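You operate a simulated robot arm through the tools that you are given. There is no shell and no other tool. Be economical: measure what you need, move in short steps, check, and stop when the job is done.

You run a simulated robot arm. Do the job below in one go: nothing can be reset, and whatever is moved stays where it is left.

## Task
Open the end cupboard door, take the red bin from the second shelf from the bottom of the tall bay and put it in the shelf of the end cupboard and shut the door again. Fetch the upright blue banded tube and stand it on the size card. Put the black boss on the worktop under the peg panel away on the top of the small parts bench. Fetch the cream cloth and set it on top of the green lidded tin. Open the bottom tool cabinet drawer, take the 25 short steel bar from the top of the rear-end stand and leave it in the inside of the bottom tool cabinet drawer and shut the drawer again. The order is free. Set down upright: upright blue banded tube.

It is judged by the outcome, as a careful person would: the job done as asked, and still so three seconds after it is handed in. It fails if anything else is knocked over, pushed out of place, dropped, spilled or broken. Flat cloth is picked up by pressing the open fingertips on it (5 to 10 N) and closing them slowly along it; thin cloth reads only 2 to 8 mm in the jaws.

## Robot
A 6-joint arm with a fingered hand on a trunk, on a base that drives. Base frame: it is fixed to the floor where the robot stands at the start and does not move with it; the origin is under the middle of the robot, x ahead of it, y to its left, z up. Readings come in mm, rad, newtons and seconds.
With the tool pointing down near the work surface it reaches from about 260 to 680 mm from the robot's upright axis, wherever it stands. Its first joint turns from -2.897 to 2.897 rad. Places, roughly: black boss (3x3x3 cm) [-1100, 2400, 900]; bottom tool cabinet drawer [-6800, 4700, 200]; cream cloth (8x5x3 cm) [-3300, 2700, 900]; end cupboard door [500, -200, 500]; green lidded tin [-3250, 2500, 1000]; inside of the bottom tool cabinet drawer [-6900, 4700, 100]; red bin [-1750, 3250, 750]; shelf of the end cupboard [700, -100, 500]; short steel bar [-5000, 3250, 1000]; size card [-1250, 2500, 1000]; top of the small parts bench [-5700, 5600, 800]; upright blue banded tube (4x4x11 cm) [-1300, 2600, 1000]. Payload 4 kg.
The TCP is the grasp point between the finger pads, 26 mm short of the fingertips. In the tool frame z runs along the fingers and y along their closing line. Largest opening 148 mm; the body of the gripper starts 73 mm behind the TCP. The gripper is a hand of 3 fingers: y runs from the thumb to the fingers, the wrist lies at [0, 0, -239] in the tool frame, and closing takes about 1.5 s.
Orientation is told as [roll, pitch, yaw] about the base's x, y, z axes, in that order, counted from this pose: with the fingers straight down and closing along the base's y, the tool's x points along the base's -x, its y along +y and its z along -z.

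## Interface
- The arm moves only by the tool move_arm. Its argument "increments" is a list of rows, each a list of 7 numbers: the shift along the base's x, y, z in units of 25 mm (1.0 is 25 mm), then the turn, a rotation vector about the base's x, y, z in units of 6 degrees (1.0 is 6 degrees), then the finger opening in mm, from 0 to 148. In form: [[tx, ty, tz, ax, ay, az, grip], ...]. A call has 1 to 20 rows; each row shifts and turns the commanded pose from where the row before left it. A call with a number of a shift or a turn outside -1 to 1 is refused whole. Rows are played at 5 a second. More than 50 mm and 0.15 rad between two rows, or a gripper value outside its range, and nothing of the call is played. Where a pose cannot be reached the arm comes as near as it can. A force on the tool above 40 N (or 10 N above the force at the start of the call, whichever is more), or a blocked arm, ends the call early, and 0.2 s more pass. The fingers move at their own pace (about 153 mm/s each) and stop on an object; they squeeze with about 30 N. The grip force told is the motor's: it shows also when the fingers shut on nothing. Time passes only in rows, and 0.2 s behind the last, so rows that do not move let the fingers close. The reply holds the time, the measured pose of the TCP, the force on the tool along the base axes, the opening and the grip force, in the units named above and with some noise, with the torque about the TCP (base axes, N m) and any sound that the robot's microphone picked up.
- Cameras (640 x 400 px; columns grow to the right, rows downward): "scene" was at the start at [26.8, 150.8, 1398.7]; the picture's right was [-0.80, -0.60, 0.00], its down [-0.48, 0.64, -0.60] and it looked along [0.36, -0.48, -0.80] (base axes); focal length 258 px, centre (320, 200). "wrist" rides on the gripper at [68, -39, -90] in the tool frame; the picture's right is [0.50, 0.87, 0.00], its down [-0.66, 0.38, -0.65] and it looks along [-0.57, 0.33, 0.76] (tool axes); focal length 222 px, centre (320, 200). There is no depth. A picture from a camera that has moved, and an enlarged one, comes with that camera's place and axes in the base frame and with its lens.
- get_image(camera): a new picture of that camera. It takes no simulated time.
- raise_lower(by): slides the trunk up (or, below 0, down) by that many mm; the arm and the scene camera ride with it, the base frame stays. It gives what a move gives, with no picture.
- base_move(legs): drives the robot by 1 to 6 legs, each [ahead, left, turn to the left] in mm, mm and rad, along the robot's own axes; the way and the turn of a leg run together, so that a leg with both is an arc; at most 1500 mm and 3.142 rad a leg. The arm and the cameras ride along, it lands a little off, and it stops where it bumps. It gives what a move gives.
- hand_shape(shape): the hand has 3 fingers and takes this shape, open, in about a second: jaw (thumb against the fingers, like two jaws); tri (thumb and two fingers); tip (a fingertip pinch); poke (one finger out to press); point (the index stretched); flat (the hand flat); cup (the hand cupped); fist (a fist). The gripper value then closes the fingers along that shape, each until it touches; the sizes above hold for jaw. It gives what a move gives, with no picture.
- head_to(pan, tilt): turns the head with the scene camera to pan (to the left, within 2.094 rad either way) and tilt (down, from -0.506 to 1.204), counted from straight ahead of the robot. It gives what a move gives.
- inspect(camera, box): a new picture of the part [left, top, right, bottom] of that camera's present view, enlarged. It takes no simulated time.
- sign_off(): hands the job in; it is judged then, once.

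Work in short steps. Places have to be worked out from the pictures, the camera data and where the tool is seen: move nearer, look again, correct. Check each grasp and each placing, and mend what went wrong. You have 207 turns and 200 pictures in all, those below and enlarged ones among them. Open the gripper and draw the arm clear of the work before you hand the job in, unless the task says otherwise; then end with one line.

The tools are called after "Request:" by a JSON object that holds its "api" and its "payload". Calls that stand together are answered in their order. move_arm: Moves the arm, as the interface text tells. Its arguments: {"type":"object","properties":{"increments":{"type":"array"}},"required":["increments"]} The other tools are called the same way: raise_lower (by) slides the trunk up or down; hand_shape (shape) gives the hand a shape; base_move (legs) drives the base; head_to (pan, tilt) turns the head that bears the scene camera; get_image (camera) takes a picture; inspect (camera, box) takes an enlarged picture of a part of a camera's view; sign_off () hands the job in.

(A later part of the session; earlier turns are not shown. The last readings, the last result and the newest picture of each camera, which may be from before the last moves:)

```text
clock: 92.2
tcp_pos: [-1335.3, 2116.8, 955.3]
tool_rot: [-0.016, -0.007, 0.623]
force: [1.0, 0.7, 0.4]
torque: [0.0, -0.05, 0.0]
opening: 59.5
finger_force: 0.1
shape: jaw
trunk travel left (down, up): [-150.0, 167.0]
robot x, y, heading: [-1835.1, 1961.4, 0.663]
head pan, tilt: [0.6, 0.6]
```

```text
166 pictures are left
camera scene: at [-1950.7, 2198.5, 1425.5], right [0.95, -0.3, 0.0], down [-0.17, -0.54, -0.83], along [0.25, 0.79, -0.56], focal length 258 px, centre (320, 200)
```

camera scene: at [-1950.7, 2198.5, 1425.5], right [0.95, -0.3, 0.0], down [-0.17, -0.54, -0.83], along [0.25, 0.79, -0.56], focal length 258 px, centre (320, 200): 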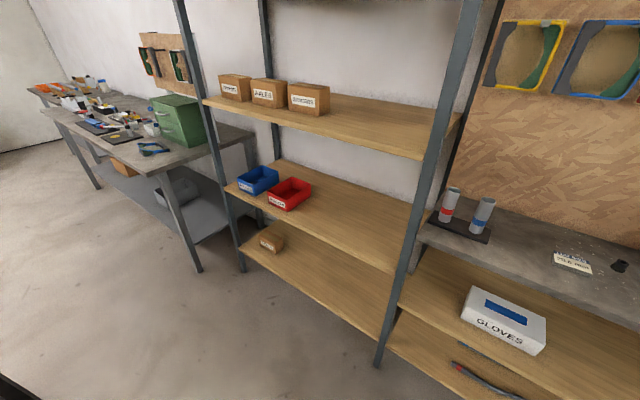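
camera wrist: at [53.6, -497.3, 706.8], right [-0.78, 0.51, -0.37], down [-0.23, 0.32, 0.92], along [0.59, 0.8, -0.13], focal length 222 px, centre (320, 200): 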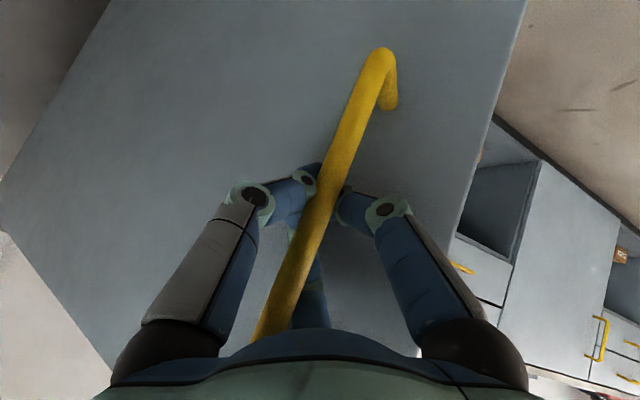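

I locate the blue tube near (-1366,2594), the size card near (-1195,2439) and the black boss near (-1096,2398), all on the worktop at z≈915. I raise and centre the hand, then drive in closer.

Request:
{"api": "move_arm", "payload": {"increments": [[-0.59, 0.8, 0.6, 0, 0, 0, 90], [-0.59, 0.8, 0.6, 0, 0, 0, 90], [-0.59, 0.8, 0.6, 0, 0, 0, 90], [-0.59, 0.8, 0.6, 0, 0, 0, 90], [-0.59, 0.8, 0.6, 0, 0, 0, 90], [-0.59, 0.8, 0.6, 0, 0, 0, 90], [-0.59, 0.8, 0.6, 0, 0, 0, 90], [0, 0, 0, 0, 0, 0, 90]]}}

Request:
{"api": "base_move", "payload": {"legs": [[250, 140, -0.02]]}}

Request:
{"api": "head_to", "payload": {"pan": -0.2, "tilt": 0.9}}

Request:
{"api": "get_image", "payload": {"camera": "scene"}}

Request:
{"api": "get_image", "payload": {"camera": "wrist"}}

```text
clock: 94.0
tcp_pos: [-1439.6, 2258.4, 1061.7]
tool_rot: [-0.018, -0.012, 0.622]
force: [0.2, 0.1, 1.1]
torque: [-0.04, 0.0, -0.01]
opening: 89.4
finger_force: 0.0
shape: jaw
trunk travel left (down, up): [-150.0, 167.0]
robot x, y, heading: [-1832.9, 1959.8, 0.666]
head pan, tilt: [0.6, 0.6]
```

```text
clock: 95.9
tcp_pos: [-1328.2, 2501.3, 1059.7]
tool_rot: [-0.013, -0.008, 0.602]
force: [1.6, -0.2, -0.2]
torque: [0.01, 0.04, 0.0]
opening: 89.5
finger_force: 0.1
shape: jaw
trunk travel left (down, up): [-150.0, 167.0]
robot x, y, heading: [-1730.1, 2212.3, 0.647]
head pan, tilt: [0.6, 0.6]
```

```text
clock: 97.0
tcp_pos: [-1328.1, 2499.5, 1060.8]
tool_rot: [-0.016, -0.008, 0.601]
force: [-0.7, 1.2, 0.0]
torque: [0.05, 0.02, 0.01]
opening: 89.5
finger_force: 0.0
shape: jaw
trunk travel left (down, up): [-150.0, 167.0]
robot x, y, heading: [-1730.1, 2207.9, 0.645]
head pan, tilt: [-0.201, 0.901]
```

```text
165 pictures are left
camera scene: at [-1800.8, 2400.2, 1400.8], right [0.43, -0.9, 0.0], down [-0.71, -0.34, -0.62], along [0.56, 0.27, -0.78], focal length 258 px, centre (320, 200)
```

scene: 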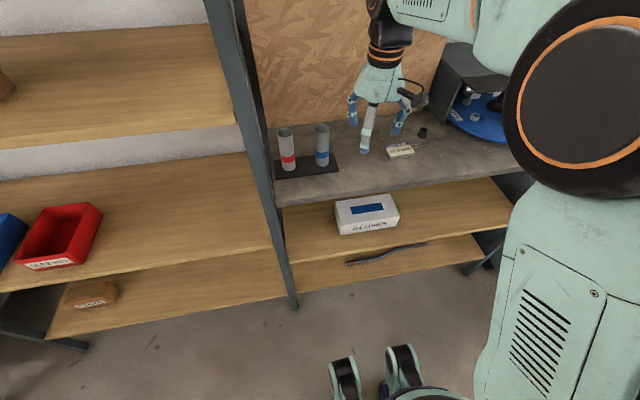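

```text
164 pictures are left
camera wrist: at [-1364.0, 2430.5, 1150.8], right [-0.9, 0.43, -0.02], down [0.32, 0.69, 0.65], along [0.29, 0.58, -0.76], focal length 222 px, centre (320, 200)
```

wrist: 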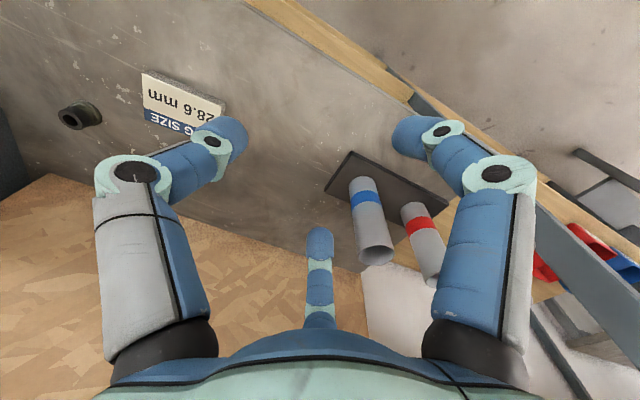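

Triangulated: blue tube axis at (-1336,2614), top z≈1018, base≈915; card centre ≈(-1196,2435); boss ≈(-1090,2397). I move the open hand over the blue tube.

Request:
{"api": "move_arm", "payload": {"increments": [[-0.06, 0.91, 0.2, 0, 0, 0, 90], [-0.06, 0.91, 0.2, 0, 0, 0, 90], [-0.06, 0.91, 0, 0, 0, 0, 90], [-0.06, 0.91, 0, 0, 0, 0, 90], [-0.06, 0.91, 0, 0, 0, 0, 90], [0, 0, 0, 0, 0, 0, 90]]}}

Request:
{"api": "get_image", "payload": {"camera": "wrist"}}

Request:
{"api": "inspect", "payload": {"camera": "scene", "box": [240, 60, 440, 200]}}

```text
clock: 98.4
tcp_pos: [-1335.7, 2613.4, 1070.7]
tool_rot: [-0.015, -0.009, 0.604]
force: [0.7, 0.7, 0.5]
torque: [0.04, -0.01, 0.0]
opening: 89.5
finger_force: 0.1
shape: jaw
trunk travel left (down, up): [-150.0, 167.0]
robot x, y, heading: [-1724.7, 2209.0, 0.64]
head pan, tilt: [-0.201, 0.901]
```

```text
163 pictures are left
camera wrist: at [-1370.2, 2544.0, 1161.2], right [-0.9, 0.43, -0.02], down [0.32, 0.69, 0.65], along [0.29, 0.58, -0.76], focal length 222 px, centre (320, 200)
```

wrist: 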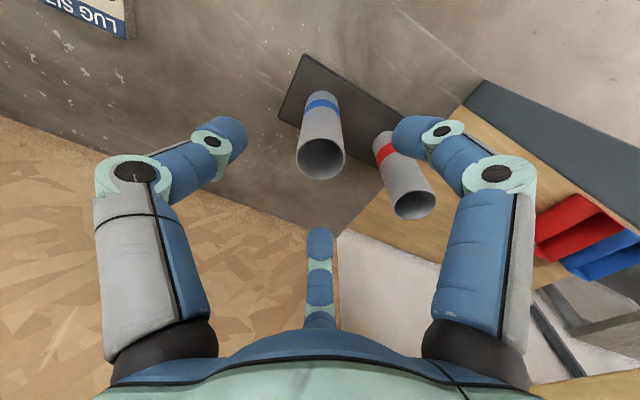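

```text
2.86 times, centred on (340, 130) of scene
camera zoom: at [-1800.8, 2399.9, 1400.8], right [0.43, -0.9, 0.0], down [-0.71, -0.34, -0.62], along [0.56, 0.27, -0.78], focal length 738 px, centre (263, 400)
```

zoom: 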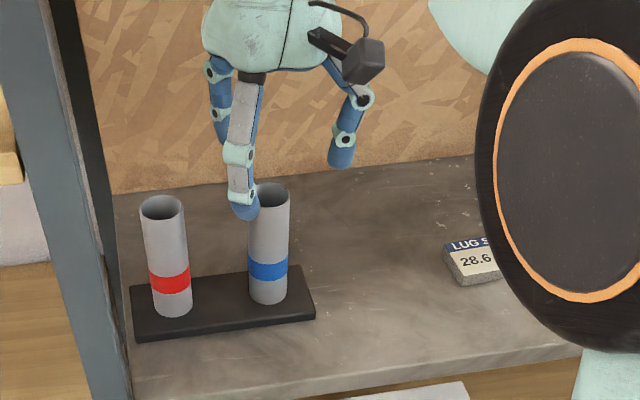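

The tube is centred under the hand and the red tube falls in the gap between the two fingers. I descend 80 mm and close.

Request:
{"api": "move_arm", "payload": {"increments": [[0, 0, -1, 0, 0, 0, 90], [0, 0, -1, 0, 0, 0, 90], [0, 0, -1, 0, 0, 0, 90], [0, 0, -0.3, 0, 0, 0, 90], [0, 0, 0, 0, 0, 0, 20], [0, 0, 0, 0, 0, 0, 20], [0, 0, 0, 0, 0, 0, 20], [0, 0, 0, 0, 0, 0, 20], [0, 0, 0, 0, 0, 0, 20]]}}

Request:
{"api": "get_image", "payload": {"camera": "wrist"}}

```text
clock: 100.4
tcp_pos: [-1334.3, 2617.2, 986.3]
tool_rot: [-0.016, -0.008, 0.601]
force: [2.5, 1.2, -0.6]
torque: [0.03, -0.07, 0.02]
opening: 29.4
finger_force: 30.2
shape: jaw
trunk travel left (down, up): [-150.0, 167.0]
robot x, y, heading: [-1726.1, 2214.2, 0.647]
head pan, tilt: [-0.201, 0.901]
```

```text
161 pictures are left
camera wrist: at [-1370.0, 2546.8, 1077.0], right [-0.9, 0.43, -0.02], down [0.32, 0.69, 0.65], along [0.29, 0.58, -0.76], focal length 222 px, centre (320, 200)
```

wrist: 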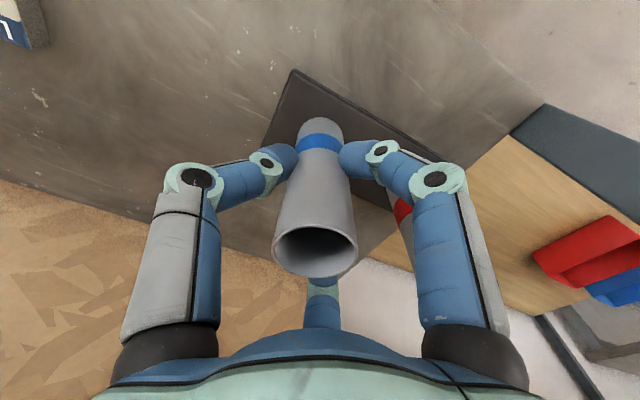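

Gripped (29 mm). I lift 75 mm and carry it toward the card, stopping a bit short to see the card.

Request:
{"api": "move_arm", "payload": {"increments": [[0, 0, 1, 0, 0, 0, 20], [0, 0, 1, 0, 0, 0, 20], [0, 0, 1, 0, 0, 0, 20], [0.61, -0.81, 0, 0, 0, 0, 20], [0.61, -0.81, 0, 0, 0, 0, 20], [0.61, -0.81, 0, 0, 0, 0, 20], [0.61, -0.81, 0, 0, 0, 0, 20], [0.61, -0.81, 0, 0, 0, 0, 20], [0.61, -0.81, 0, 0, 0, 0, 20], [0, 0, 0, 0, 0, 0, 20]]}}

Request:
{"api": "get_image", "payload": {"camera": "wrist"}}

Request:
{"api": "inspect", "payload": {"camera": "scene", "box": [300, 60, 500, 200]}}

```text
clock: 102.6
tcp_pos: [-1245.6, 2492.0, 1062.9]
tool_rot: [-0.014, -0.011, 0.602]
force: [0.1, -0.1, -1.0]
torque: [0.02, 0.01, 0.0]
opening: 28.9
finger_force: 29.9
shape: jaw
trunk travel left (down, up): [-150.0, 167.0]
robot x, y, heading: [-1730.5, 2209.0, 0.64]
head pan, tilt: [-0.201, 0.901]
```

```text
160 pictures are left
camera wrist: at [-1281.4, 2422.5, 1153.2], right [-0.9, 0.43, -0.02], down [0.31, 0.69, 0.65], along [0.29, 0.58, -0.76], focal length 222 px, centre (320, 200)
```

wrist: 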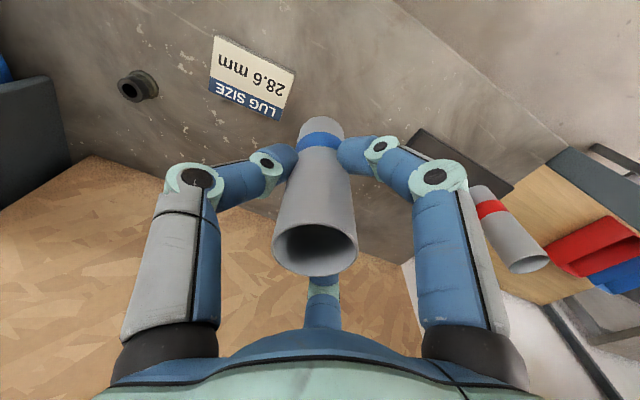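

```text
2.86 times, centred on (400, 130) of scene
camera zoom: at [-1800.8, 2400.3, 1400.7], right [0.43, -0.9, 0.0], down [-0.71, -0.34, -0.62], along [0.56, 0.27, -0.78], focal length 738 px, centre (91, 400)
```

zoom: 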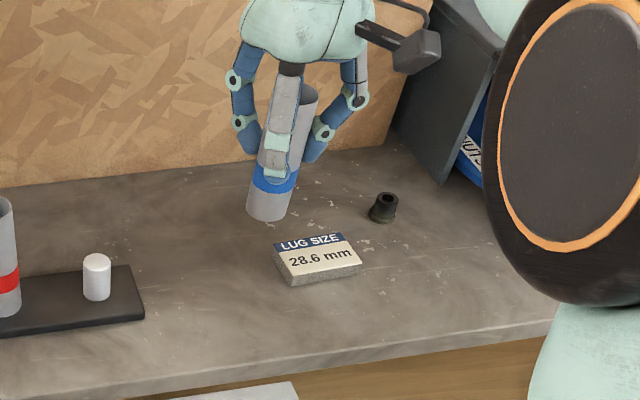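

The tube came off a peg cleanly. The card is a flat slab, top centre ≈(-1197,2438,920). I move over it and come down to just above.

Request:
{"api": "move_arm", "payload": {"increments": [[0.65, -0.72, 0, 0, 0, 0, 20], [0.65, -0.72, 0, 0, 0, 0, 20], [0.65, -0.72, 0, 0, 0, 0, 20], [0, 0, -0.8, 0, 0, 0, 20], [0, 0, -0.8, 0, 0, 0, 20], [0, 0, -0.6, 0, 0, 0, 20], [0, 0, 0, 0, 0, 0, 20]]}}

Request:
{"api": "get_image", "payload": {"camera": "wrist"}}

Request:
{"api": "inspect", "payload": {"camera": "scene", "box": [330, 80, 470, 180]}}

```text
clock: 104.2
tcp_pos: [-1196.8, 2438.3, 1007.0]
tool_rot: [-0.016, -0.007, 0.603]
force: [-0.1, -0.3, -0.5]
torque: [-0.03, 0.02, -0.02]
opening: 28.7
finger_force: 30.4
shape: jaw
trunk travel left (down, up): [-150.0, 167.0]
robot x, y, heading: [-1729.1, 2209.3, 0.644]
head pan, tilt: [-0.201, 0.901]
```

```text
158 pictures are left
camera wrist: at [-1232.5, 2368.8, 1097.3], right [-0.9, 0.43, -0.02], down [0.32, 0.69, 0.65], along [0.29, 0.58, -0.76], focal length 222 px, centre (320, 200)
```

wrist: 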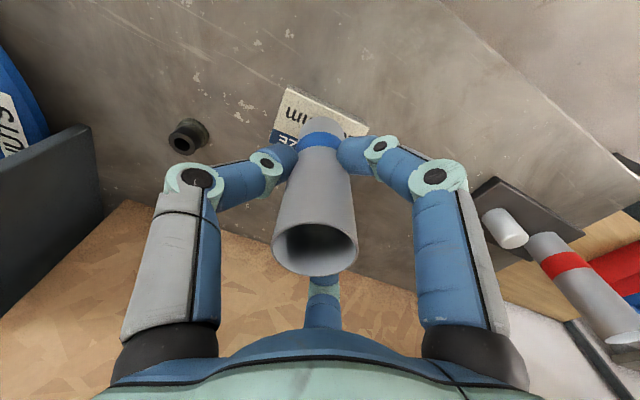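

```text
4.00 times, centred on (400, 130) of scene
camera zoom: at [-1800.7, 2400.1, 1400.8], right [0.43, -0.9, 0.0], down [-0.71, -0.34, -0.62], along [0.56, 0.27, -0.78], focal length 1033 px, centre (0, 480)
```

zoom: 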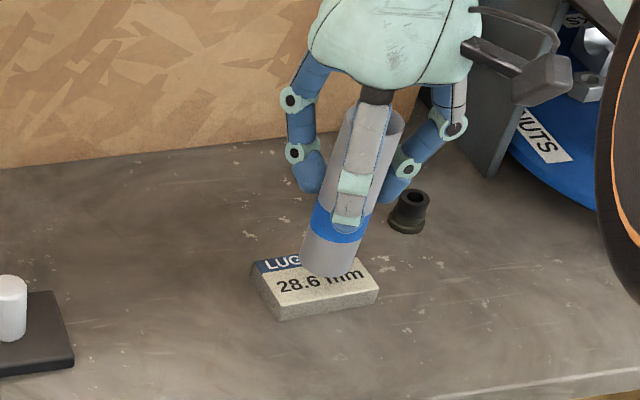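

Tube is nearly vertical over the card; I shift it about 7 mm left and lower gently in small steps.

Request:
{"api": "move_arm", "payload": {"increments": [[-0.13, 0.27, -0.2, 0, 0, 0, 20], [0, 0, -0.2, 0, 0, 0, 20], [0, 0, -0.12, 0, 0, 0, 20], [0, 0, 0, 0, 0, 0, 20]]}}

Request:
{"api": "inspect", "payload": {"camera": "scene", "box": [330, 80, 470, 180]}}

```text
clock: 105.2
tcp_pos: [-1198.7, 2445.7, 994.0]
tool_rot: [-0.015, -0.009, 0.602]
force: [0.1, 0.8, -1.2]
torque: [0.03, 0.0, -0.03]
opening: 29.0
finger_force: 29.8
shape: jaw
trunk travel left (down, up): [-150.0, 167.0]
robot x, y, heading: [-1728.6, 2210.4, 0.645]
head pan, tilt: [-0.201, 0.901]
```

```text
4.00 times, centred on (400, 130) of scene
camera zoom: at [-1800.7, 2400.1, 1400.8], right [0.43, -0.9, 0.0], down [-0.71, -0.34, -0.62], along [0.56, 0.27, -0.78], focal length 1033 px, centre (0, 480)
```

zoom: 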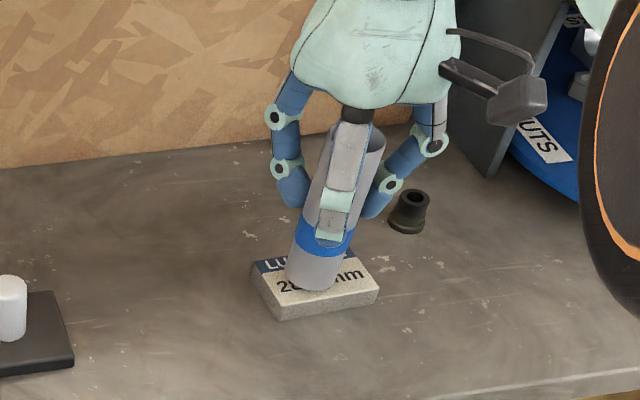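

Centred on the card. I lower 2–3 mm a row until contact shows.

Request:
{"api": "move_arm", "payload": {"increments": [[0, 0, -0.1, 0, 0, 0, 20], [0, 0, -0.1, 0, 0, 0, 20], [0, 0, 0, 0, 0, 0, 20]]}}

Request:
{"api": "move_arm", "payload": {"increments": [[0, 0, -0.1, 0, 0, 0, 20], [0, 0, 0, 0, 0, 0, 20]]}}

Request:
{"api": "inspect", "payload": {"camera": "scene", "box": [330, 80, 470, 180]}}

```text
clock: 106.0
tcp_pos: [-1199.0, 2444.7, 989.9]
tool_rot: [-0.017, -0.011, 0.603]
force: [-0.4, -0.3, 2.0]
torque: [0.01, 0.02, -0.01]
opening: 28.7
finger_force: 30.1
shape: jaw
trunk travel left (down, up): [-150.0, 167.0]
robot x, y, heading: [-1725.7, 2212.1, 0.647]
head pan, tilt: [-0.201, 0.901]
```

```text
clock: 106.6
tcp_pos: [-1199.0, 2444.5, 989.0]
tool_rot: [-0.017, -0.013, 0.602]
force: [0.7, 2.4, 18.4]
torque: [-0.04, 0.01, -0.04]
opening: 29.3
finger_force: 30.0
shape: jaw
trunk travel left (down, up): [-150.0, 167.0]
robot x, y, heading: [-1729.7, 2211.2, 0.643]
head pan, tilt: [-0.201, 0.901]
```

```text
4.00 times, centred on (400, 130) of scene
camera zoom: at [-1802.1, 2400.0, 1400.8], right [0.43, -0.9, 0.0], down [-0.71, -0.34, -0.62], along [0.56, 0.27, -0.78], focal length 1033 px, centre (0, 480)
```

zoom: 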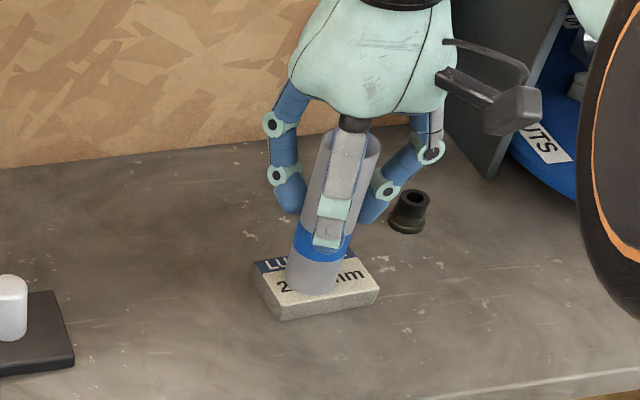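

Contact (18 N). I ease off slightly and open slowly, then rise straight up.

Request:
{"api": "move_arm", "payload": {"increments": [[0, 0, 0.03, 0, 0, 0, 29], [0, 0, 0, 0, 0, 0, 34], [0, 0, 0, 0, 0, 0, 40], [0, 0, 0, 0, 0, 0, 50], [0, 0, 0, 0, 0, 0, 65], [0, 0, 0, 0, 0, 0, 90], [0, 0, 0, 0, 0, 0, 90], [0, 0, 0.5, 0, 0, 0, 90], [0, 0, 1, 0, 0, 0, 90], [0, 0, 1, 0, 0, 0, 90], [0, 0, 1, 0, 0, 0, 90], [0, 0, 1, 0, 0, 0, 90], [0, 0, 0, 0, 0, 0, 90]]}}

Request:
{"api": "inspect", "payload": {"camera": "scene", "box": [330, 80, 470, 180]}}

Request:
{"api": "get_image", "payload": {"camera": "wrist"}}

```text
clock: 109.4
tcp_pos: [-1199.9, 2443.0, 1100.5]
tool_rot: [-0.017, -0.009, 0.6]
force: [-0.4, 0.1, 0.3]
torque: [-0.01, -0.01, 0.04]
opening: 89.5
finger_force: 0.1
shape: jaw
trunk travel left (down, up): [-150.0, 167.0]
robot x, y, heading: [-1730.6, 2211.1, 0.643]
head pan, tilt: [-0.201, 0.901]
```

```text
4.00 times, centred on (400, 130) of scene
camera zoom: at [-1800.7, 2400.1, 1400.8], right [0.43, -0.9, 0.0], down [-0.71, -0.34, -0.62], along [0.56, 0.27, -0.78], focal length 1033 px, centre (0, 480)
```

zoom: 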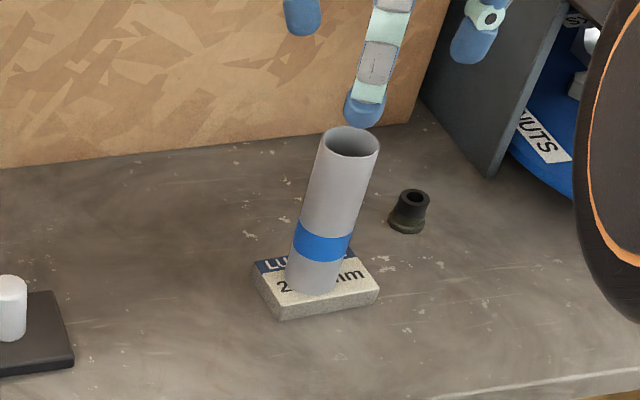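

```text
153 pictures are left
camera wrist: at [-1236.6, 2374.4, 1191.4], right [-0.9, 0.43, -0.02], down [0.32, 0.69, 0.65], along [0.29, 0.58, -0.76], focal length 222 px, centre (320, 200)
```

wrist: 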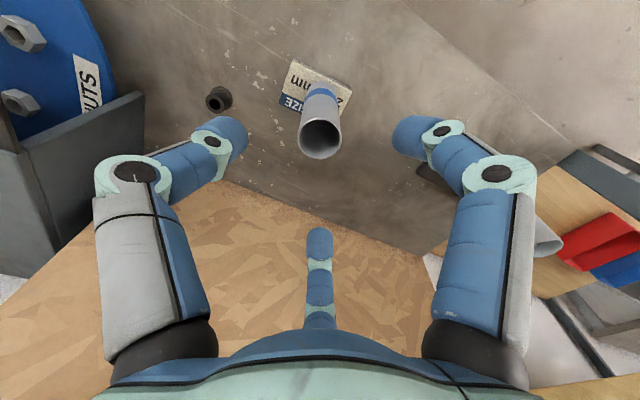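

The tube stands upright on the card. Next the bin: I draw the arm in and move the base back and left to face the tall bay.

Request:
{"api": "move_arm", "payload": {"increments": [[-0.8, -0.6, 0, 0, 0, 0, 90], [-0.8, -0.6, 0, 0, 0, 0, 90], [-0.8, -0.6, 0, 0, 0, 0, 90], [-0.8, -0.6, 0, 0, 0, 0, 90], [-0.8, -0.6, 0, 0, 0, 0, 90], [-0.8, -0.6, 0, 0, 0, 0, 90], [-0.8, -0.6, 0, 0, 0, 0, 90], [-0.8, -0.6, 0, 0, 0, 0, 90]]}}

Request:
{"api": "base_move", "payload": {"legs": [[-250, 0, 0], [0, 800, 0]]}}

Request:
{"api": "head_to", "payload": {"pan": -0.2, "tilt": 0.6}}

Request:
{"api": "get_image", "payload": {"camera": "scene"}}

```text
clock: 111.2
tcp_pos: [-1360.5, 2325.6, 1101.3]
tool_rot: [-0.016, -0.009, 0.604]
force: [-0.6, -0.4, -0.5]
torque: [0.01, -0.01, 0.0]
opening: 89.4
finger_force: 0.0
shape: jaw
trunk travel left (down, up): [-150.0, 167.0]
robot x, y, heading: [-1730.6, 2211.4, 0.642]
head pan, tilt: [-0.201, 0.901]
```

```text
clock: 120.1
tcp_pos: [-2048.2, 2805.7, 1101.9]
tool_rot: [-0.015, -0.009, 0.612]
force: [-0.2, -0.3, -0.1]
torque: [-0.03, 0.04, 0.01]
opening: 89.5
finger_force: 0.0
shape: jaw
trunk travel left (down, up): [-150.0, 167.0]
robot x, y, heading: [-2418.0, 2686.0, 0.653]
head pan, tilt: [-0.201, 0.901]
```

```text
clock: 120.9
tcp_pos: [-2048.0, 2804.8, 1101.4]
tool_rot: [-0.017, -0.008, 0.613]
force: [0.7, 0.7, 0.3]
torque: [0.02, 0.04, -0.02]
opening: 89.6
finger_force: 0.0
shape: jaw
trunk travel left (down, up): [-150.0, 167.0]
robot x, y, heading: [-2414.1, 2685.4, 0.656]
head pan, tilt: [-0.201, 0.6]
```

```text
152 pictures are left
camera scene: at [-2478.9, 2881.8, 1425.5], right [0.44, -0.9, 0.0], down [-0.51, -0.25, -0.82], along [0.74, 0.36, -0.57], focal length 258 px, centre (320, 200)
```

scene: 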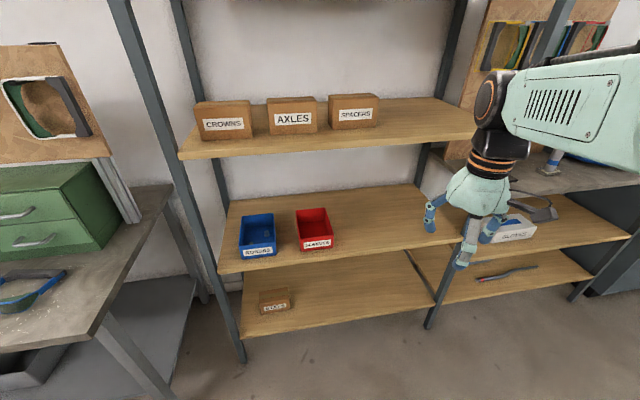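

I see the red bin beside the blue one on the second shelf. I zoom in to judge its size and shape.

Request:
{"api": "inspect", "payload": {"camera": "scene", "box": [220, 190, 350, 270]}}

```text
4.92 times, centred on (285, 230) of scene
camera zoom: at [-2478.9, 2881.8, 1425.5], right [0.44, -0.9, 0.0], down [-0.51, -0.25, -0.82], along [0.74, 0.36, -0.57], focal length 1271 px, centre (492, 52)
```

zoom: 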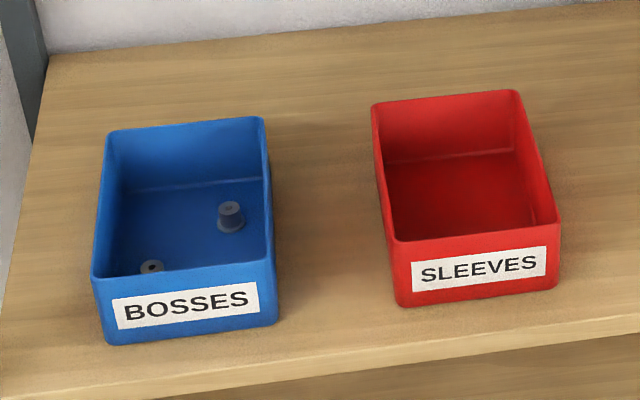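

The red bin is empty and straight-walled, about 118 mm wide and 56 mm high. I will pinch its right side wall with a tilted hand; first I bring the hand in front of it, tilted about 40°.

Request:
{"api": "move_arm", "payload": {"increments": [[0.336, 0.89, -0.66, 0.332, -0.45, 0, 60], [0.336, 0.89, -0.66, 0.332, -0.45, 0, 60], [0.336, 0.89, -0.66, 0.332, -0.45, 0, 60], [0.336, 0.89, -0.66, 0.332, -0.45, 0, 60], [0.336, 0.89, -0.66, 0.332, -0.45, 0, 60], [0.336, 0.89, -0.66, 0.332, -0.45, 0, 60], [0.336, 0.89, -0.66, 0.332, -0.45, 0, 60], [0.336, 0.89, -0.66, 0.332, -0.45, 0, 60], [0.336, 0.89, -0.66, 0.332, -0.45, 0, 60], [0.336, 0.89, -0.66, 0.332, -0.45, 0, 60], [0.336, 0.89, -0.66, 0.332, -0.45, 0, 60], [0.336, 0.89, -0.66, 0.332, -0.45, 0, 60], [0, 0, 0, 0, 0, 0, 60]]}}

Request:
{"api": "get_image", "payload": {"camera": "scene"}}

Request:
{"api": "get_image", "payload": {"camera": "wrist"}}

```text
clock: 123.7
tcp_pos: [-1947.5, 3073.6, 902.7]
tool_rot: [0.007, -0.712, 0.606]
force: [-0.8, 0.1, 0.1]
torque: [0.05, 0.01, 0.01]
opening: 60.4
finger_force: 0.2
shape: jaw
trunk travel left (down, up): [-150.0, 167.0]
robot x, y, heading: [-2418.0, 2687.1, 0.653]
head pan, tilt: [-0.201, 0.6]
```

```text
150 pictures are left
camera scene: at [-2479.1, 2881.6, 1425.6], right [0.44, -0.9, 0.0], down [-0.51, -0.25, -0.83], along [0.74, 0.36, -0.56], focal length 258 px, centre (320, 200)
```

scene: 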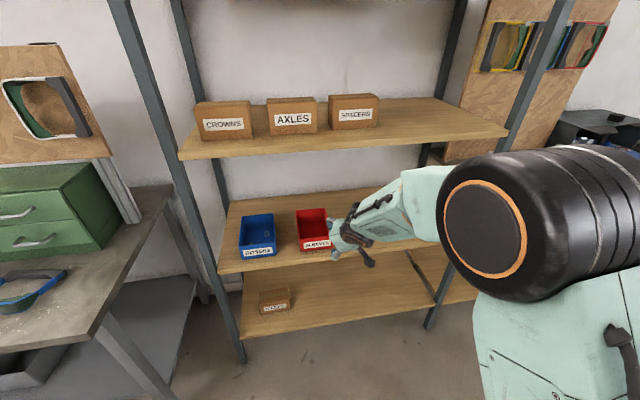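

```text
149 pictures are left
camera wrist: at [-2016.4, 2978.0, 926.2], right [-0.81, 0.5, -0.32], down [-0.16, 0.35, 0.92], along [0.57, 0.8, -0.2], focal length 222 px, centre (320, 200)
```

wrist: 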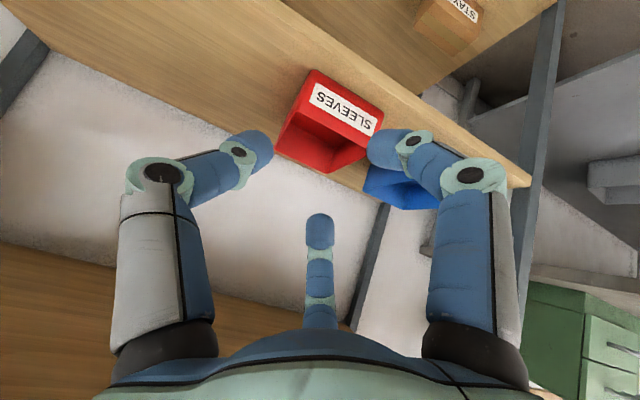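

Triangulating again: shelf top z≈718, bin spans n 408–574, e 3610–3738, rim z≈782. I drive 150 mm ahead with the hand high, then look.

Request:
{"api": "base_move", "payload": {"legs": [[150, 0, 0]]}}

Request:
{"api": "move_arm", "payload": {"increments": [[0, 0, -1, 0, 0, 0, 55], [0, 0, -1, 0, 0, 0, 55], [0, 0, 0, 0, 0, 0, 55]]}}

Request:
{"api": "get_image", "payload": {"camera": "wrist"}}

Request:
{"api": "get_image", "payload": {"camera": "scene"}}

```text
clock: 125.0
tcp_pos: [-1826.7, 3164.5, 901.0]
tool_rot: [0.003, -0.71, 0.606]
force: [-0.4, 1.7, 0.9]
torque: [-0.02, 0.02, -0.03]
opening: 60.3
finger_force: 0.1
shape: jaw
trunk travel left (down, up): [-150.0, 167.0]
robot x, y, heading: [-2296.9, 2778.6, 0.657]
head pan, tilt: [-0.201, 0.6]
```

```text
clock: 125.8
tcp_pos: [-1827.1, 3161.9, 854.5]
tool_rot: [0.006, -0.711, 0.603]
force: [0.8, 0.1, 0.0]
torque: [0.02, 0.02, -0.01]
opening: 55.7
finger_force: 0.1
shape: jaw
trunk travel left (down, up): [-150.0, 167.0]
robot x, y, heading: [-2297.6, 2778.9, 0.645]
head pan, tilt: [-0.201, 0.6]
```

```text
148 pictures are left
camera wrist: at [-1896.0, 3067.5, 877.2], right [-0.81, 0.5, -0.32], down [-0.16, 0.35, 0.92], along [0.57, 0.8, -0.2], focal length 222 px, centre (320, 200)
```

wrist: 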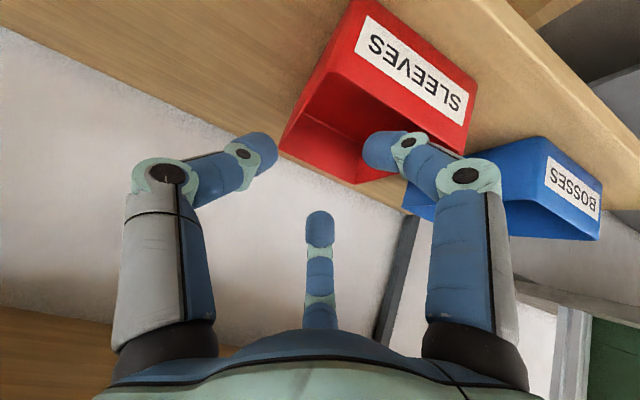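

```text
147 pictures are left
camera scene: at [-2359.7, 2973.3, 1425.6], right [0.44, -0.9, 0.0], down [-0.51, -0.25, -0.83], along [0.74, 0.36, -0.56], focal length 258 px, centre (320, 200)
```

scene: 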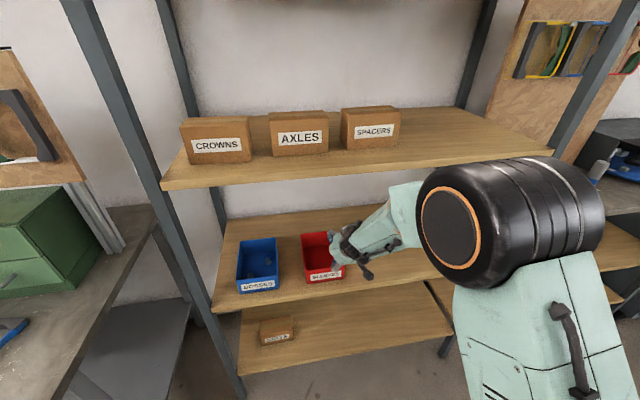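

Prediction fits the view well. I move over the right wall at mid-depth, then go straight down with the wall between thumb and fingers.

Request:
{"api": "move_arm", "payload": {"increments": [[0.75, 0.35, 0, 0, 0, 0, 55], [0.75, 0.35, 0, 0, 0, 0, 55], [0.75, 0.35, 0, 0, 0, 0, 55], [0.75, 0.35, 0, 0, 0, 0, 55], [0, 0, -0.5, 0, 0, 0, 55], [0, 0, -0.5, 0, 0, 0, 55], [0, 0, 0, 0, 0, 0, 55]]}}

Request:
{"api": "get_image", "payload": {"camera": "wrist"}}

Request:
{"api": "inspect", "payload": {"camera": "scene", "box": [220, 180, 420, 310]}}

```text
clock: 127.5
tcp_pos: [-1751.4, 3198.6, 827.1]
tool_rot: [0.006, -0.712, 0.603]
force: [-0.6, -0.6, 0.2]
torque: [0.01, 0.0, -0.02]
opening: 55.4
finger_force: 0.1
shape: jaw
trunk travel left (down, up): [-150.0, 167.0]
robot x, y, heading: [-2298.1, 2779.9, 0.653]
head pan, tilt: [-0.201, 0.6]
```

```text
146 pictures are left
camera wrist: at [-1821.1, 3104.4, 851.3], right [-0.81, 0.5, -0.32], down [-0.16, 0.35, 0.92], along [0.57, 0.8, -0.2], focal length 222 px, centre (320, 200)
```

wrist: 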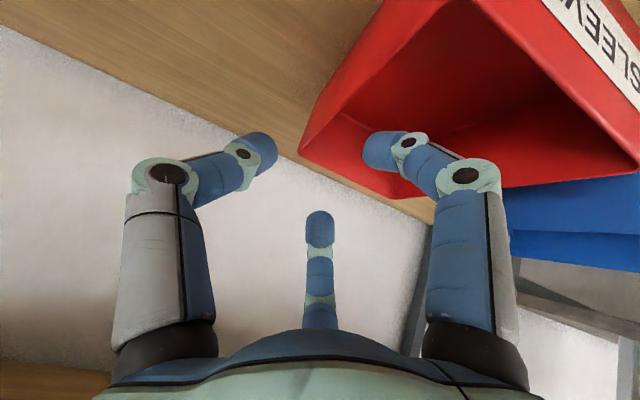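

```text
3.08 times, centred on (320, 245) of scene
camera zoom: at [-2359.7, 2973.3, 1425.6], right [0.44, -0.9, 0.0], down [-0.51, -0.25, -0.83], along [0.74, 0.36, -0.56], focal length 794 px, centre (320, 62)
```

zoom: 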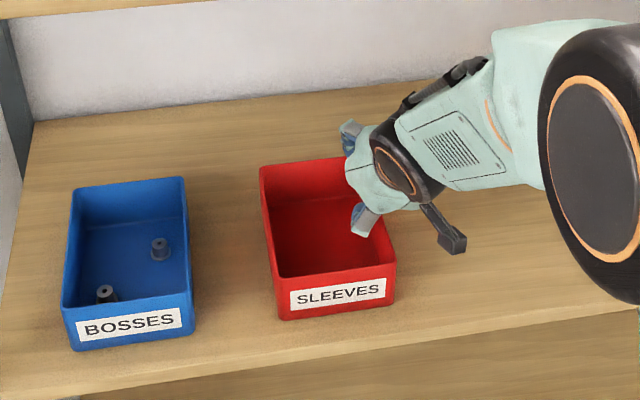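

Aligned over the wall. I descend 57 mm and close.

Request:
{"api": "move_arm", "payload": {"increments": [[0, 0, -0.57, 0, 0, 0, 55], [0, 0, -0.57, 0, 0, 0, 55], [0, 0, -0.57, 0, 0, 0, 55], [0, 0, -0.57, 0, 0, 0, 55], [0, 0, 0, 0, 0, 0, 30], [0, 0, 0, 0, 0, 0, 0], [0, 0, 0, 0, 0, 0, 0], [0, 0, 0, 0, 0, 0, 0], [0, 0, 0, 0, 0, 0, 0], [0, 0, 0, 0, 0, 0, 0]]}}

Request:
{"api": "get_image", "payload": {"camera": "wrist"}}

Request:
{"api": "inspect", "payload": {"camera": "scene", "box": [220, 180, 420, 310]}}

```text
clock: 129.7
tcp_pos: [-1751.5, 3199.8, 768.8]
tool_rot: [0.004, -0.71, 0.607]
force: [0.2, -1.2, 0.0]
torque: [0.01, 0.0, 0.08]
opening: 0.1
finger_force: 29.6
shape: jaw
trunk travel left (down, up): [-150.0, 167.0]
robot x, y, heading: [-2298.7, 2781.3, 0.654]
head pan, tilt: [-0.201, 0.6]
```

```text
144 pictures are left
camera wrist: at [-1819.5, 3105.8, 793.9], right [-0.81, 0.5, -0.32], down [-0.16, 0.35, 0.92], along [0.57, 0.8, -0.2], focal length 222 px, centre (320, 200)
```

wrist: 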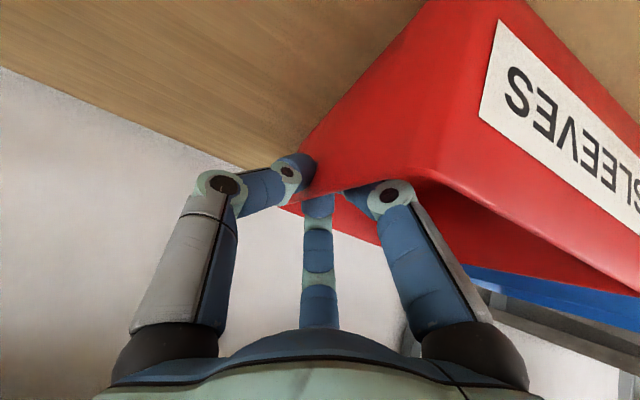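

```text
3.08 times, centred on (320, 245) of scene
camera zoom: at [-2359.5, 2973.4, 1425.5], right [0.44, -0.9, 0.0], down [-0.51, -0.25, -0.83], along [0.74, 0.36, -0.56], focal length 794 px, centre (320, 62)
```

zoom: 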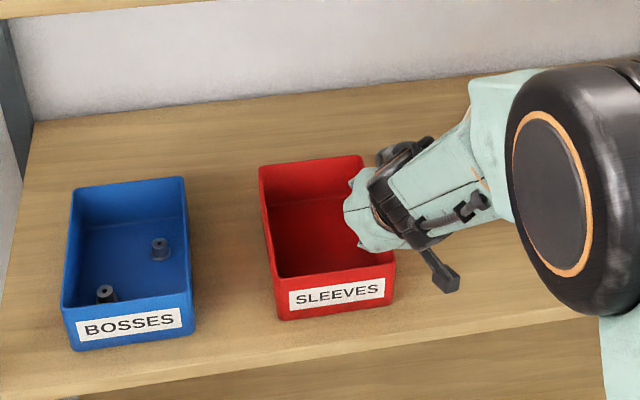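

The wall sits between thumb and fingers. I test by lifting 30 mm.

Request:
{"api": "move_arm", "payload": {"increments": [[0, 0, 0.4, 0, 0, 0, 0], [0, 0, 0.4, 0, 0, 0, 0], [0, 0, 0.4, 0, 0, 0, 0], [0, 0, 0, 0, 0, 0, 0]]}}

Request:
{"api": "get_image", "payload": {"camera": "wrist"}}

Request:
{"api": "inspect", "payload": {"camera": "scene", "box": [220, 180, 420, 310]}}

```text
clock: 130.7
tcp_pos: [-1751.2, 3199.8, 801.0]
tool_rot: [0.003, -0.713, 0.606]
force: [-0.1, -0.4, -1.4]
torque: [-0.12, 0.02, -0.01]
opening: 0.0
finger_force: 29.5
shape: jaw
trunk travel left (down, up): [-150.0, 167.0]
robot x, y, heading: [-2301.8, 2776.8, 0.655]
head pan, tilt: [-0.201, 0.6]
```

```text
142 pictures are left
camera wrist: at [-1820.4, 3105.4, 823.9], right [-0.81, 0.5, -0.32], down [-0.16, 0.35, 0.92], along [0.57, 0.8, -0.2], focal length 222 px, centre (320, 200)
```

wrist: 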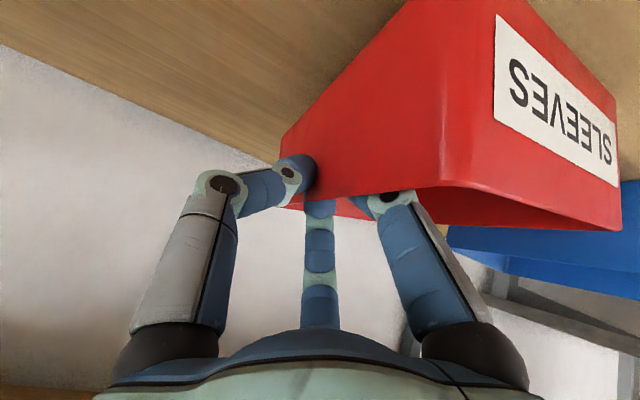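

```text
3.08 times, centred on (320, 245) of scene
camera zoom: at [-2359.4, 2973.5, 1425.5], right [0.44, -0.9, 0.0], down [-0.51, -0.25, -0.82], along [0.74, 0.36, -0.57], focal length 794 px, centre (320, 62)
```

zoom: 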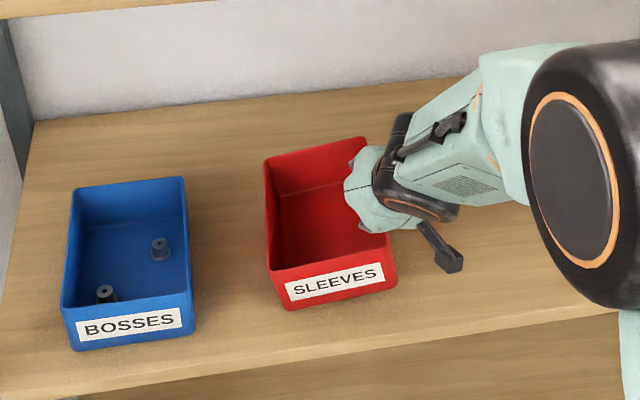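

It lifts with a slight droop on the far side. I lift another 45 mm and check that the droop is stable.

Request:
{"api": "move_arm", "payload": {"increments": [[0, 0, 0.6, 0, 0, 0, 0], [0, 0, 0.6, 0, 0, 0, 0], [0, 0, 0.6, 0, 0, 0, 0], [0, 0, 0, 0, 0, 0, 0], [0, 0, 0, 0, 0, 0, 0]]}}

Request:
{"api": "get_image", "payload": {"camera": "wrist"}}

Request:
{"api": "inspect", "payload": {"camera": "scene", "box": [220, 180, 420, 310]}}

```text
clock: 131.8
tcp_pos: [-1752.4, 3201.2, 844.8]
tool_rot: [0.004, -0.712, 0.607]
force: [0.3, 0.1, -1.1]
torque: [-0.08, -0.03, 0.01]
opening: 0.2
finger_force: 30.4
shape: jaw
trunk travel left (down, up): [-150.0, 167.0]
robot x, y, heading: [-2302.1, 2777.1, 0.654]
head pan, tilt: [-0.201, 0.6]
```

```text
140 pictures are left
camera wrist: at [-1820.9, 3105.5, 869.1], right [-0.81, 0.5, -0.32], down [-0.16, 0.35, 0.92], along [0.57, 0.8, -0.2], focal length 222 px, centre (320, 200)
```

wrist: 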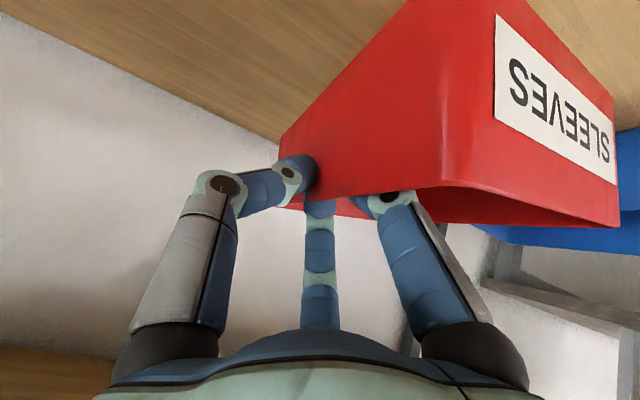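

```text
3.08 times, centred on (320, 245) of scene
camera zoom: at [-2359.5, 2973.4, 1425.5], right [0.44, -0.9, 0.0], down [-0.51, -0.25, -0.83], along [0.74, 0.36, -0.56], focal length 794 px, centre (320, 62)
```

zoom: 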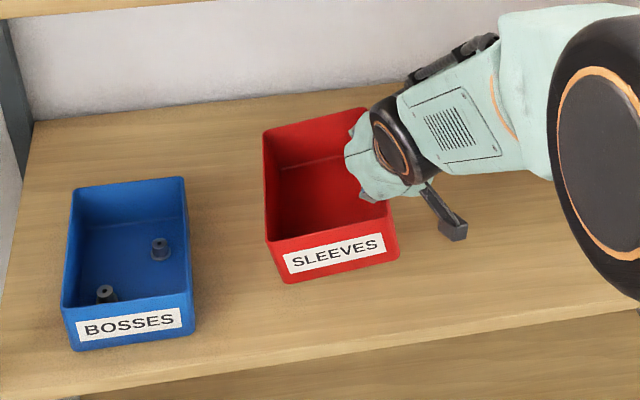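

Grip is stable. I back the base 150 mm and pull the arm in, keeping the bin level.

Request:
{"api": "base_move", "payload": {"legs": [[-150, 0, 0]]}}

Request:
{"api": "move_arm", "payload": {"increments": [[-0.77, -0.6, 0, 0, 0, 0, 0], [-0.77, -0.6, 0, 0, 0, 0, 0], [-0.77, -0.6, 0, 0, 0, 0, 0], [-0.77, -0.6, 0, 0, 0, 0, 0], [-0.77, -0.6, 0, 0, 0, 0, 0], [-0.77, -0.6, 0, 0, 0, 0, 0], [-0.77, -0.6, 0, 0, 0, 0, 0], [-0.77, -0.6, 0, 0, 0, 0, 0]]}}

Request:
{"api": "get_image", "payload": {"camera": "scene"}}

```text
clock: 133.2
tcp_pos: [-1869.2, 3109.5, 846.0]
tool_rot: [0.003, -0.713, 0.605]
force: [0.6, 0.1, -0.9]
torque: [-0.1, -0.01, -0.01]
opening: 0.2
finger_force: 30.0
shape: jaw
trunk travel left (down, up): [-150.0, 167.0]
robot x, y, heading: [-2411.2, 2686.4, 0.653]
head pan, tilt: [-0.201, 0.6]
```

```text
clock: 135.0
tcp_pos: [-2014.5, 3001.7, 849.2]
tool_rot: [-0.005, -0.707, 0.604]
force: [-0.5, -0.3, -2.1]
torque: [-0.11, -0.04, 0.03]
opening: 0.3
finger_force: 29.9
shape: jaw
out of reach, approached as far as the arm can: row 2, 3, 8
trunk travel left (down, up): [-150.0, 167.0]
robot x, y, heading: [-2421.0, 2690.6, 0.66]
head pan, tilt: [-0.201, 0.6]
```

```text
138 pictures are left
camera scene: at [-2476.8, 2883.6, 1425.6], right [0.44, -0.9, 0.0], down [-0.51, -0.25, -0.83], along [0.74, 0.36, -0.56], focal length 258 px, centre (320, 200)
```

scene: 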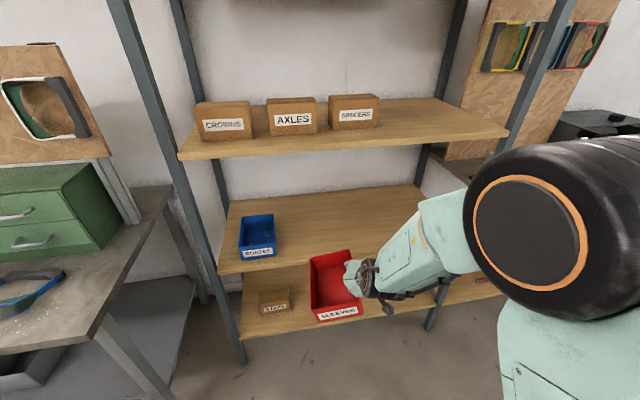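

The bin is clear of the bay. With the arm ahead and clear of the bench fronts, I strafe right along the aisle toward the cupboard.

Request:
{"api": "base_move", "payload": {"legs": [[0, 0, -0.025], [0, -1340, 0]]}}

Request:
{"api": "get_image", "payload": {"camera": "scene"}}

```text
clock: 147.4
tcp_pos: [-1198.1, 1884.9, 841.7]
tool_rot: [-0.013, -0.694, 0.545]
force: [-0.4, -0.6, -1.1]
torque: [-0.07, -0.01, 0.0]
opening: 0.1
finger_force: 30.1
shape: jaw
trunk travel left (down, up): [-150.0, 167.0]
robot x, y, heading: [-1622.1, 1586.5, 0.589]
head pan, tilt: [-0.201, 0.6]
stopped in leg 2: the robot was blocked; the commanded pose is now the measured one
```

```text
137 pictures are left
camera scene: at [-1660.5, 1802.6, 1423.8], right [0.38, -0.92, 0.01], down [-0.53, -0.22, -0.82], along [0.76, 0.31, -0.58], focal length 258 px, centre (320, 200)
```

scene: 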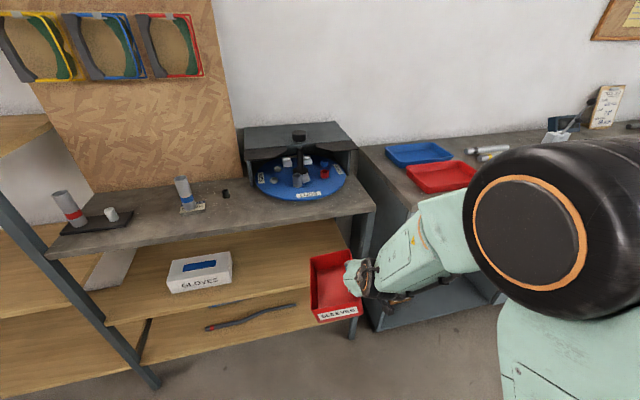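

Blocked, seemingly at the rear right (heading was knocked clockwise). I look back-right to see what I touch.

Request:
{"api": "head_to", "payload": {"pan": -2.09, "tilt": 0.8}}

Request:
{"api": "get_image", "payload": {"camera": "scene"}}

Request:
{"api": "head_to", "payload": {"pan": 2.09, "tilt": 0.8}}

Request:
{"api": "get_image", "payload": {"camera": "scene"}}

```text
clock: 149.2
tcp_pos: [-1198.9, 1886.7, 840.1]
tool_rot: [-0.014, -0.692, 0.548]
force: [0.8, -0.1, -0.4]
torque: [-0.04, 0.04, 0.01]
opening: 0.2
finger_force: 30.5
shape: jaw
trunk travel left (down, up): [-150.0, 167.0]
robot x, y, heading: [-1622.5, 1589.0, 0.593]
head pan, tilt: [-2.089, 0.799]
```

```text
136 pictures are left
camera scene: at [-1736.1, 1690.4, 1408.4], right [-1.0, -0.08, 0.01], down [-0.06, 0.7, -0.71], along [0.05, -0.71, -0.71], focal length 258 px, centre (320, 200)
```

scene: 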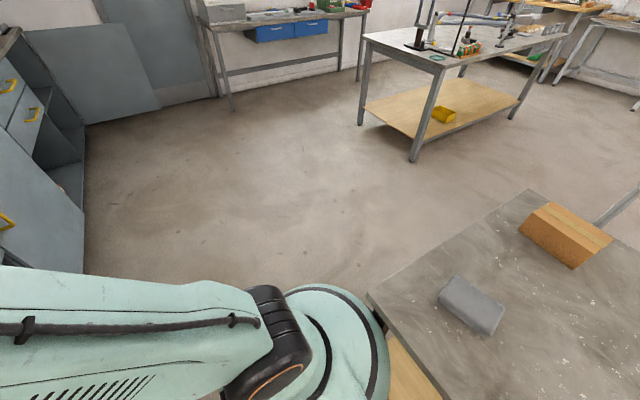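

```text
clock: 152.6
tcp_pos: [-1198.0, 1885.8, 839.4]
tool_rot: [-0.015, -0.691, 0.548]
force: [0.2, 0.1, -1.6]
torque: [-0.05, -0.02, 0.01]
opening: 0.2
finger_force: 29.9
shape: jaw
trunk travel left (down, up): [-150.0, 167.0]
robot x, y, heading: [-1624.4, 1586.8, 0.593]
head pan, tilt: [2.089, 0.799]
```

```text
135 pictures are left
camera scene: at [-1813.9, 1806.5, 1407.7], right [0.44, 0.9, -0.02], down [0.63, -0.33, -0.7], along [-0.63, 0.3, -0.71], focal length 258 px, centre (320, 200)
```

scene: 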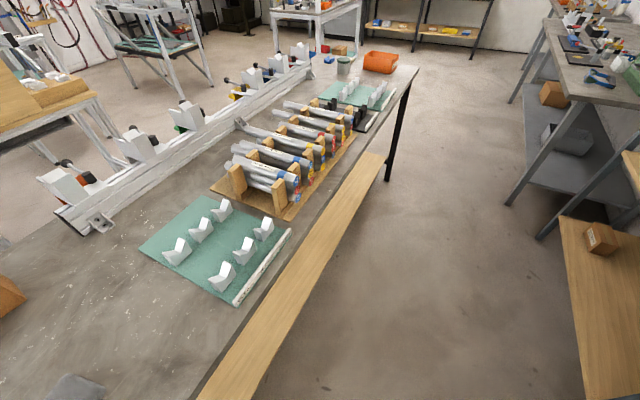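

I'm against the island table's near leg. I move left/ahead off it, restore heading, then strafe on a line further from the table.

Request:
{"api": "base_move", "payload": {"legs": [[20, 40, 0], [45, 0, 0.04], [0, -400, 0]]}}

Request:
{"api": "head_to", "payload": {"pan": -0.2, "tilt": 0.6}}

Request:
{"api": "get_image", "payload": {"camera": "scene"}}

```text
clock: 157.8
tcp_pos: [-950.8, 1634.4, 849.7]
tool_rot: [-0.006, -0.71, 0.58]
force: [0.0, 0.1, -2.1]
torque: [-0.07, 0.0, 0.01]
opening: 0.3
finger_force: 30.2
shape: jaw
trunk travel left (down, up): [-150.0, 167.0]
robot x, y, heading: [-1357.8, 1330.9, 0.631]
head pan, tilt: [2.089, 0.799]
```

```text
clock: 160.0
tcp_pos: [-951.9, 1633.9, 848.8]
tool_rot: [-0.006, -0.709, 0.58]
force: [0.3, 0.2, -1.5]
torque: [-0.07, -0.04, 0.0]
opening: 0.3
finger_force: 30.5
shape: jaw
trunk travel left (down, up): [-150.0, 167.0]
robot x, y, heading: [-1360.0, 1329.6, 0.632]
head pan, tilt: [-0.201, 0.6]
```

```text
134 pictures are left
camera scene: at [-1415.8, 1527.4, 1425.5], right [0.41, -0.91, 0.0], down [-0.51, -0.23, -0.82], along [0.75, 0.34, -0.57], focal length 258 px, centre (320, 200)
```

scene: 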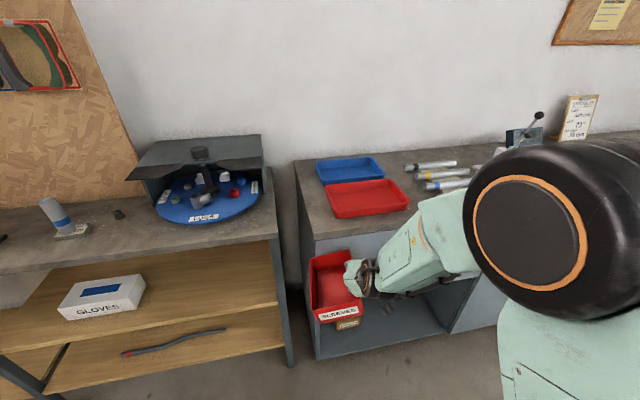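

Level again and free. I continue, slightly further back, to in front of the cupboard.

Request:
{"api": "base_move", "payload": {"legs": [[-100, 0, 0], [0, -1080, 0], [0, -1080, 0]]}}

Request:
{"api": "get_image", "payload": {"camera": "scene"}}

```text
clock: 180.4
tcp_pos: [251.5, -246.7, 848.6]
tool_rot: [-0.006, -0.71, 0.557]
force: [0.1, -0.3, -1.4]
torque: [-0.06, 0.01, 0.03]
opening: 0.1
finger_force: 29.5
shape: jaw
trunk travel left (down, up): [-150.0, 167.0]
robot x, y, heading: [-160.0, -537.0, 0.605]
head pan, tilt: [-0.201, 0.6]
```

```text
133 pictures are left
camera scene: at [-215.0, -344.0, 1425.5], right [0.4, -0.92, 0.0], down [-0.52, -0.22, -0.83], along [0.76, 0.33, -0.57], focal length 258 px, centre (320, 200)
```

scene: 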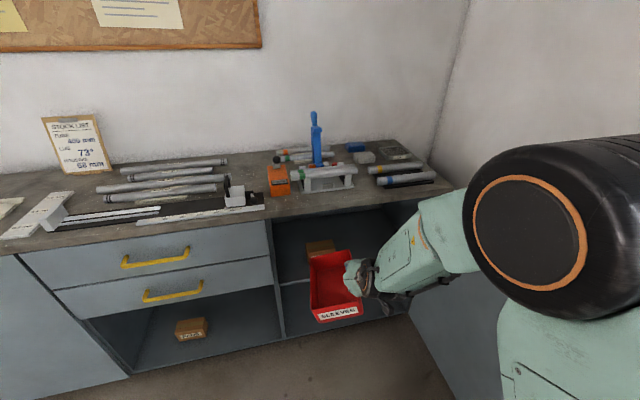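

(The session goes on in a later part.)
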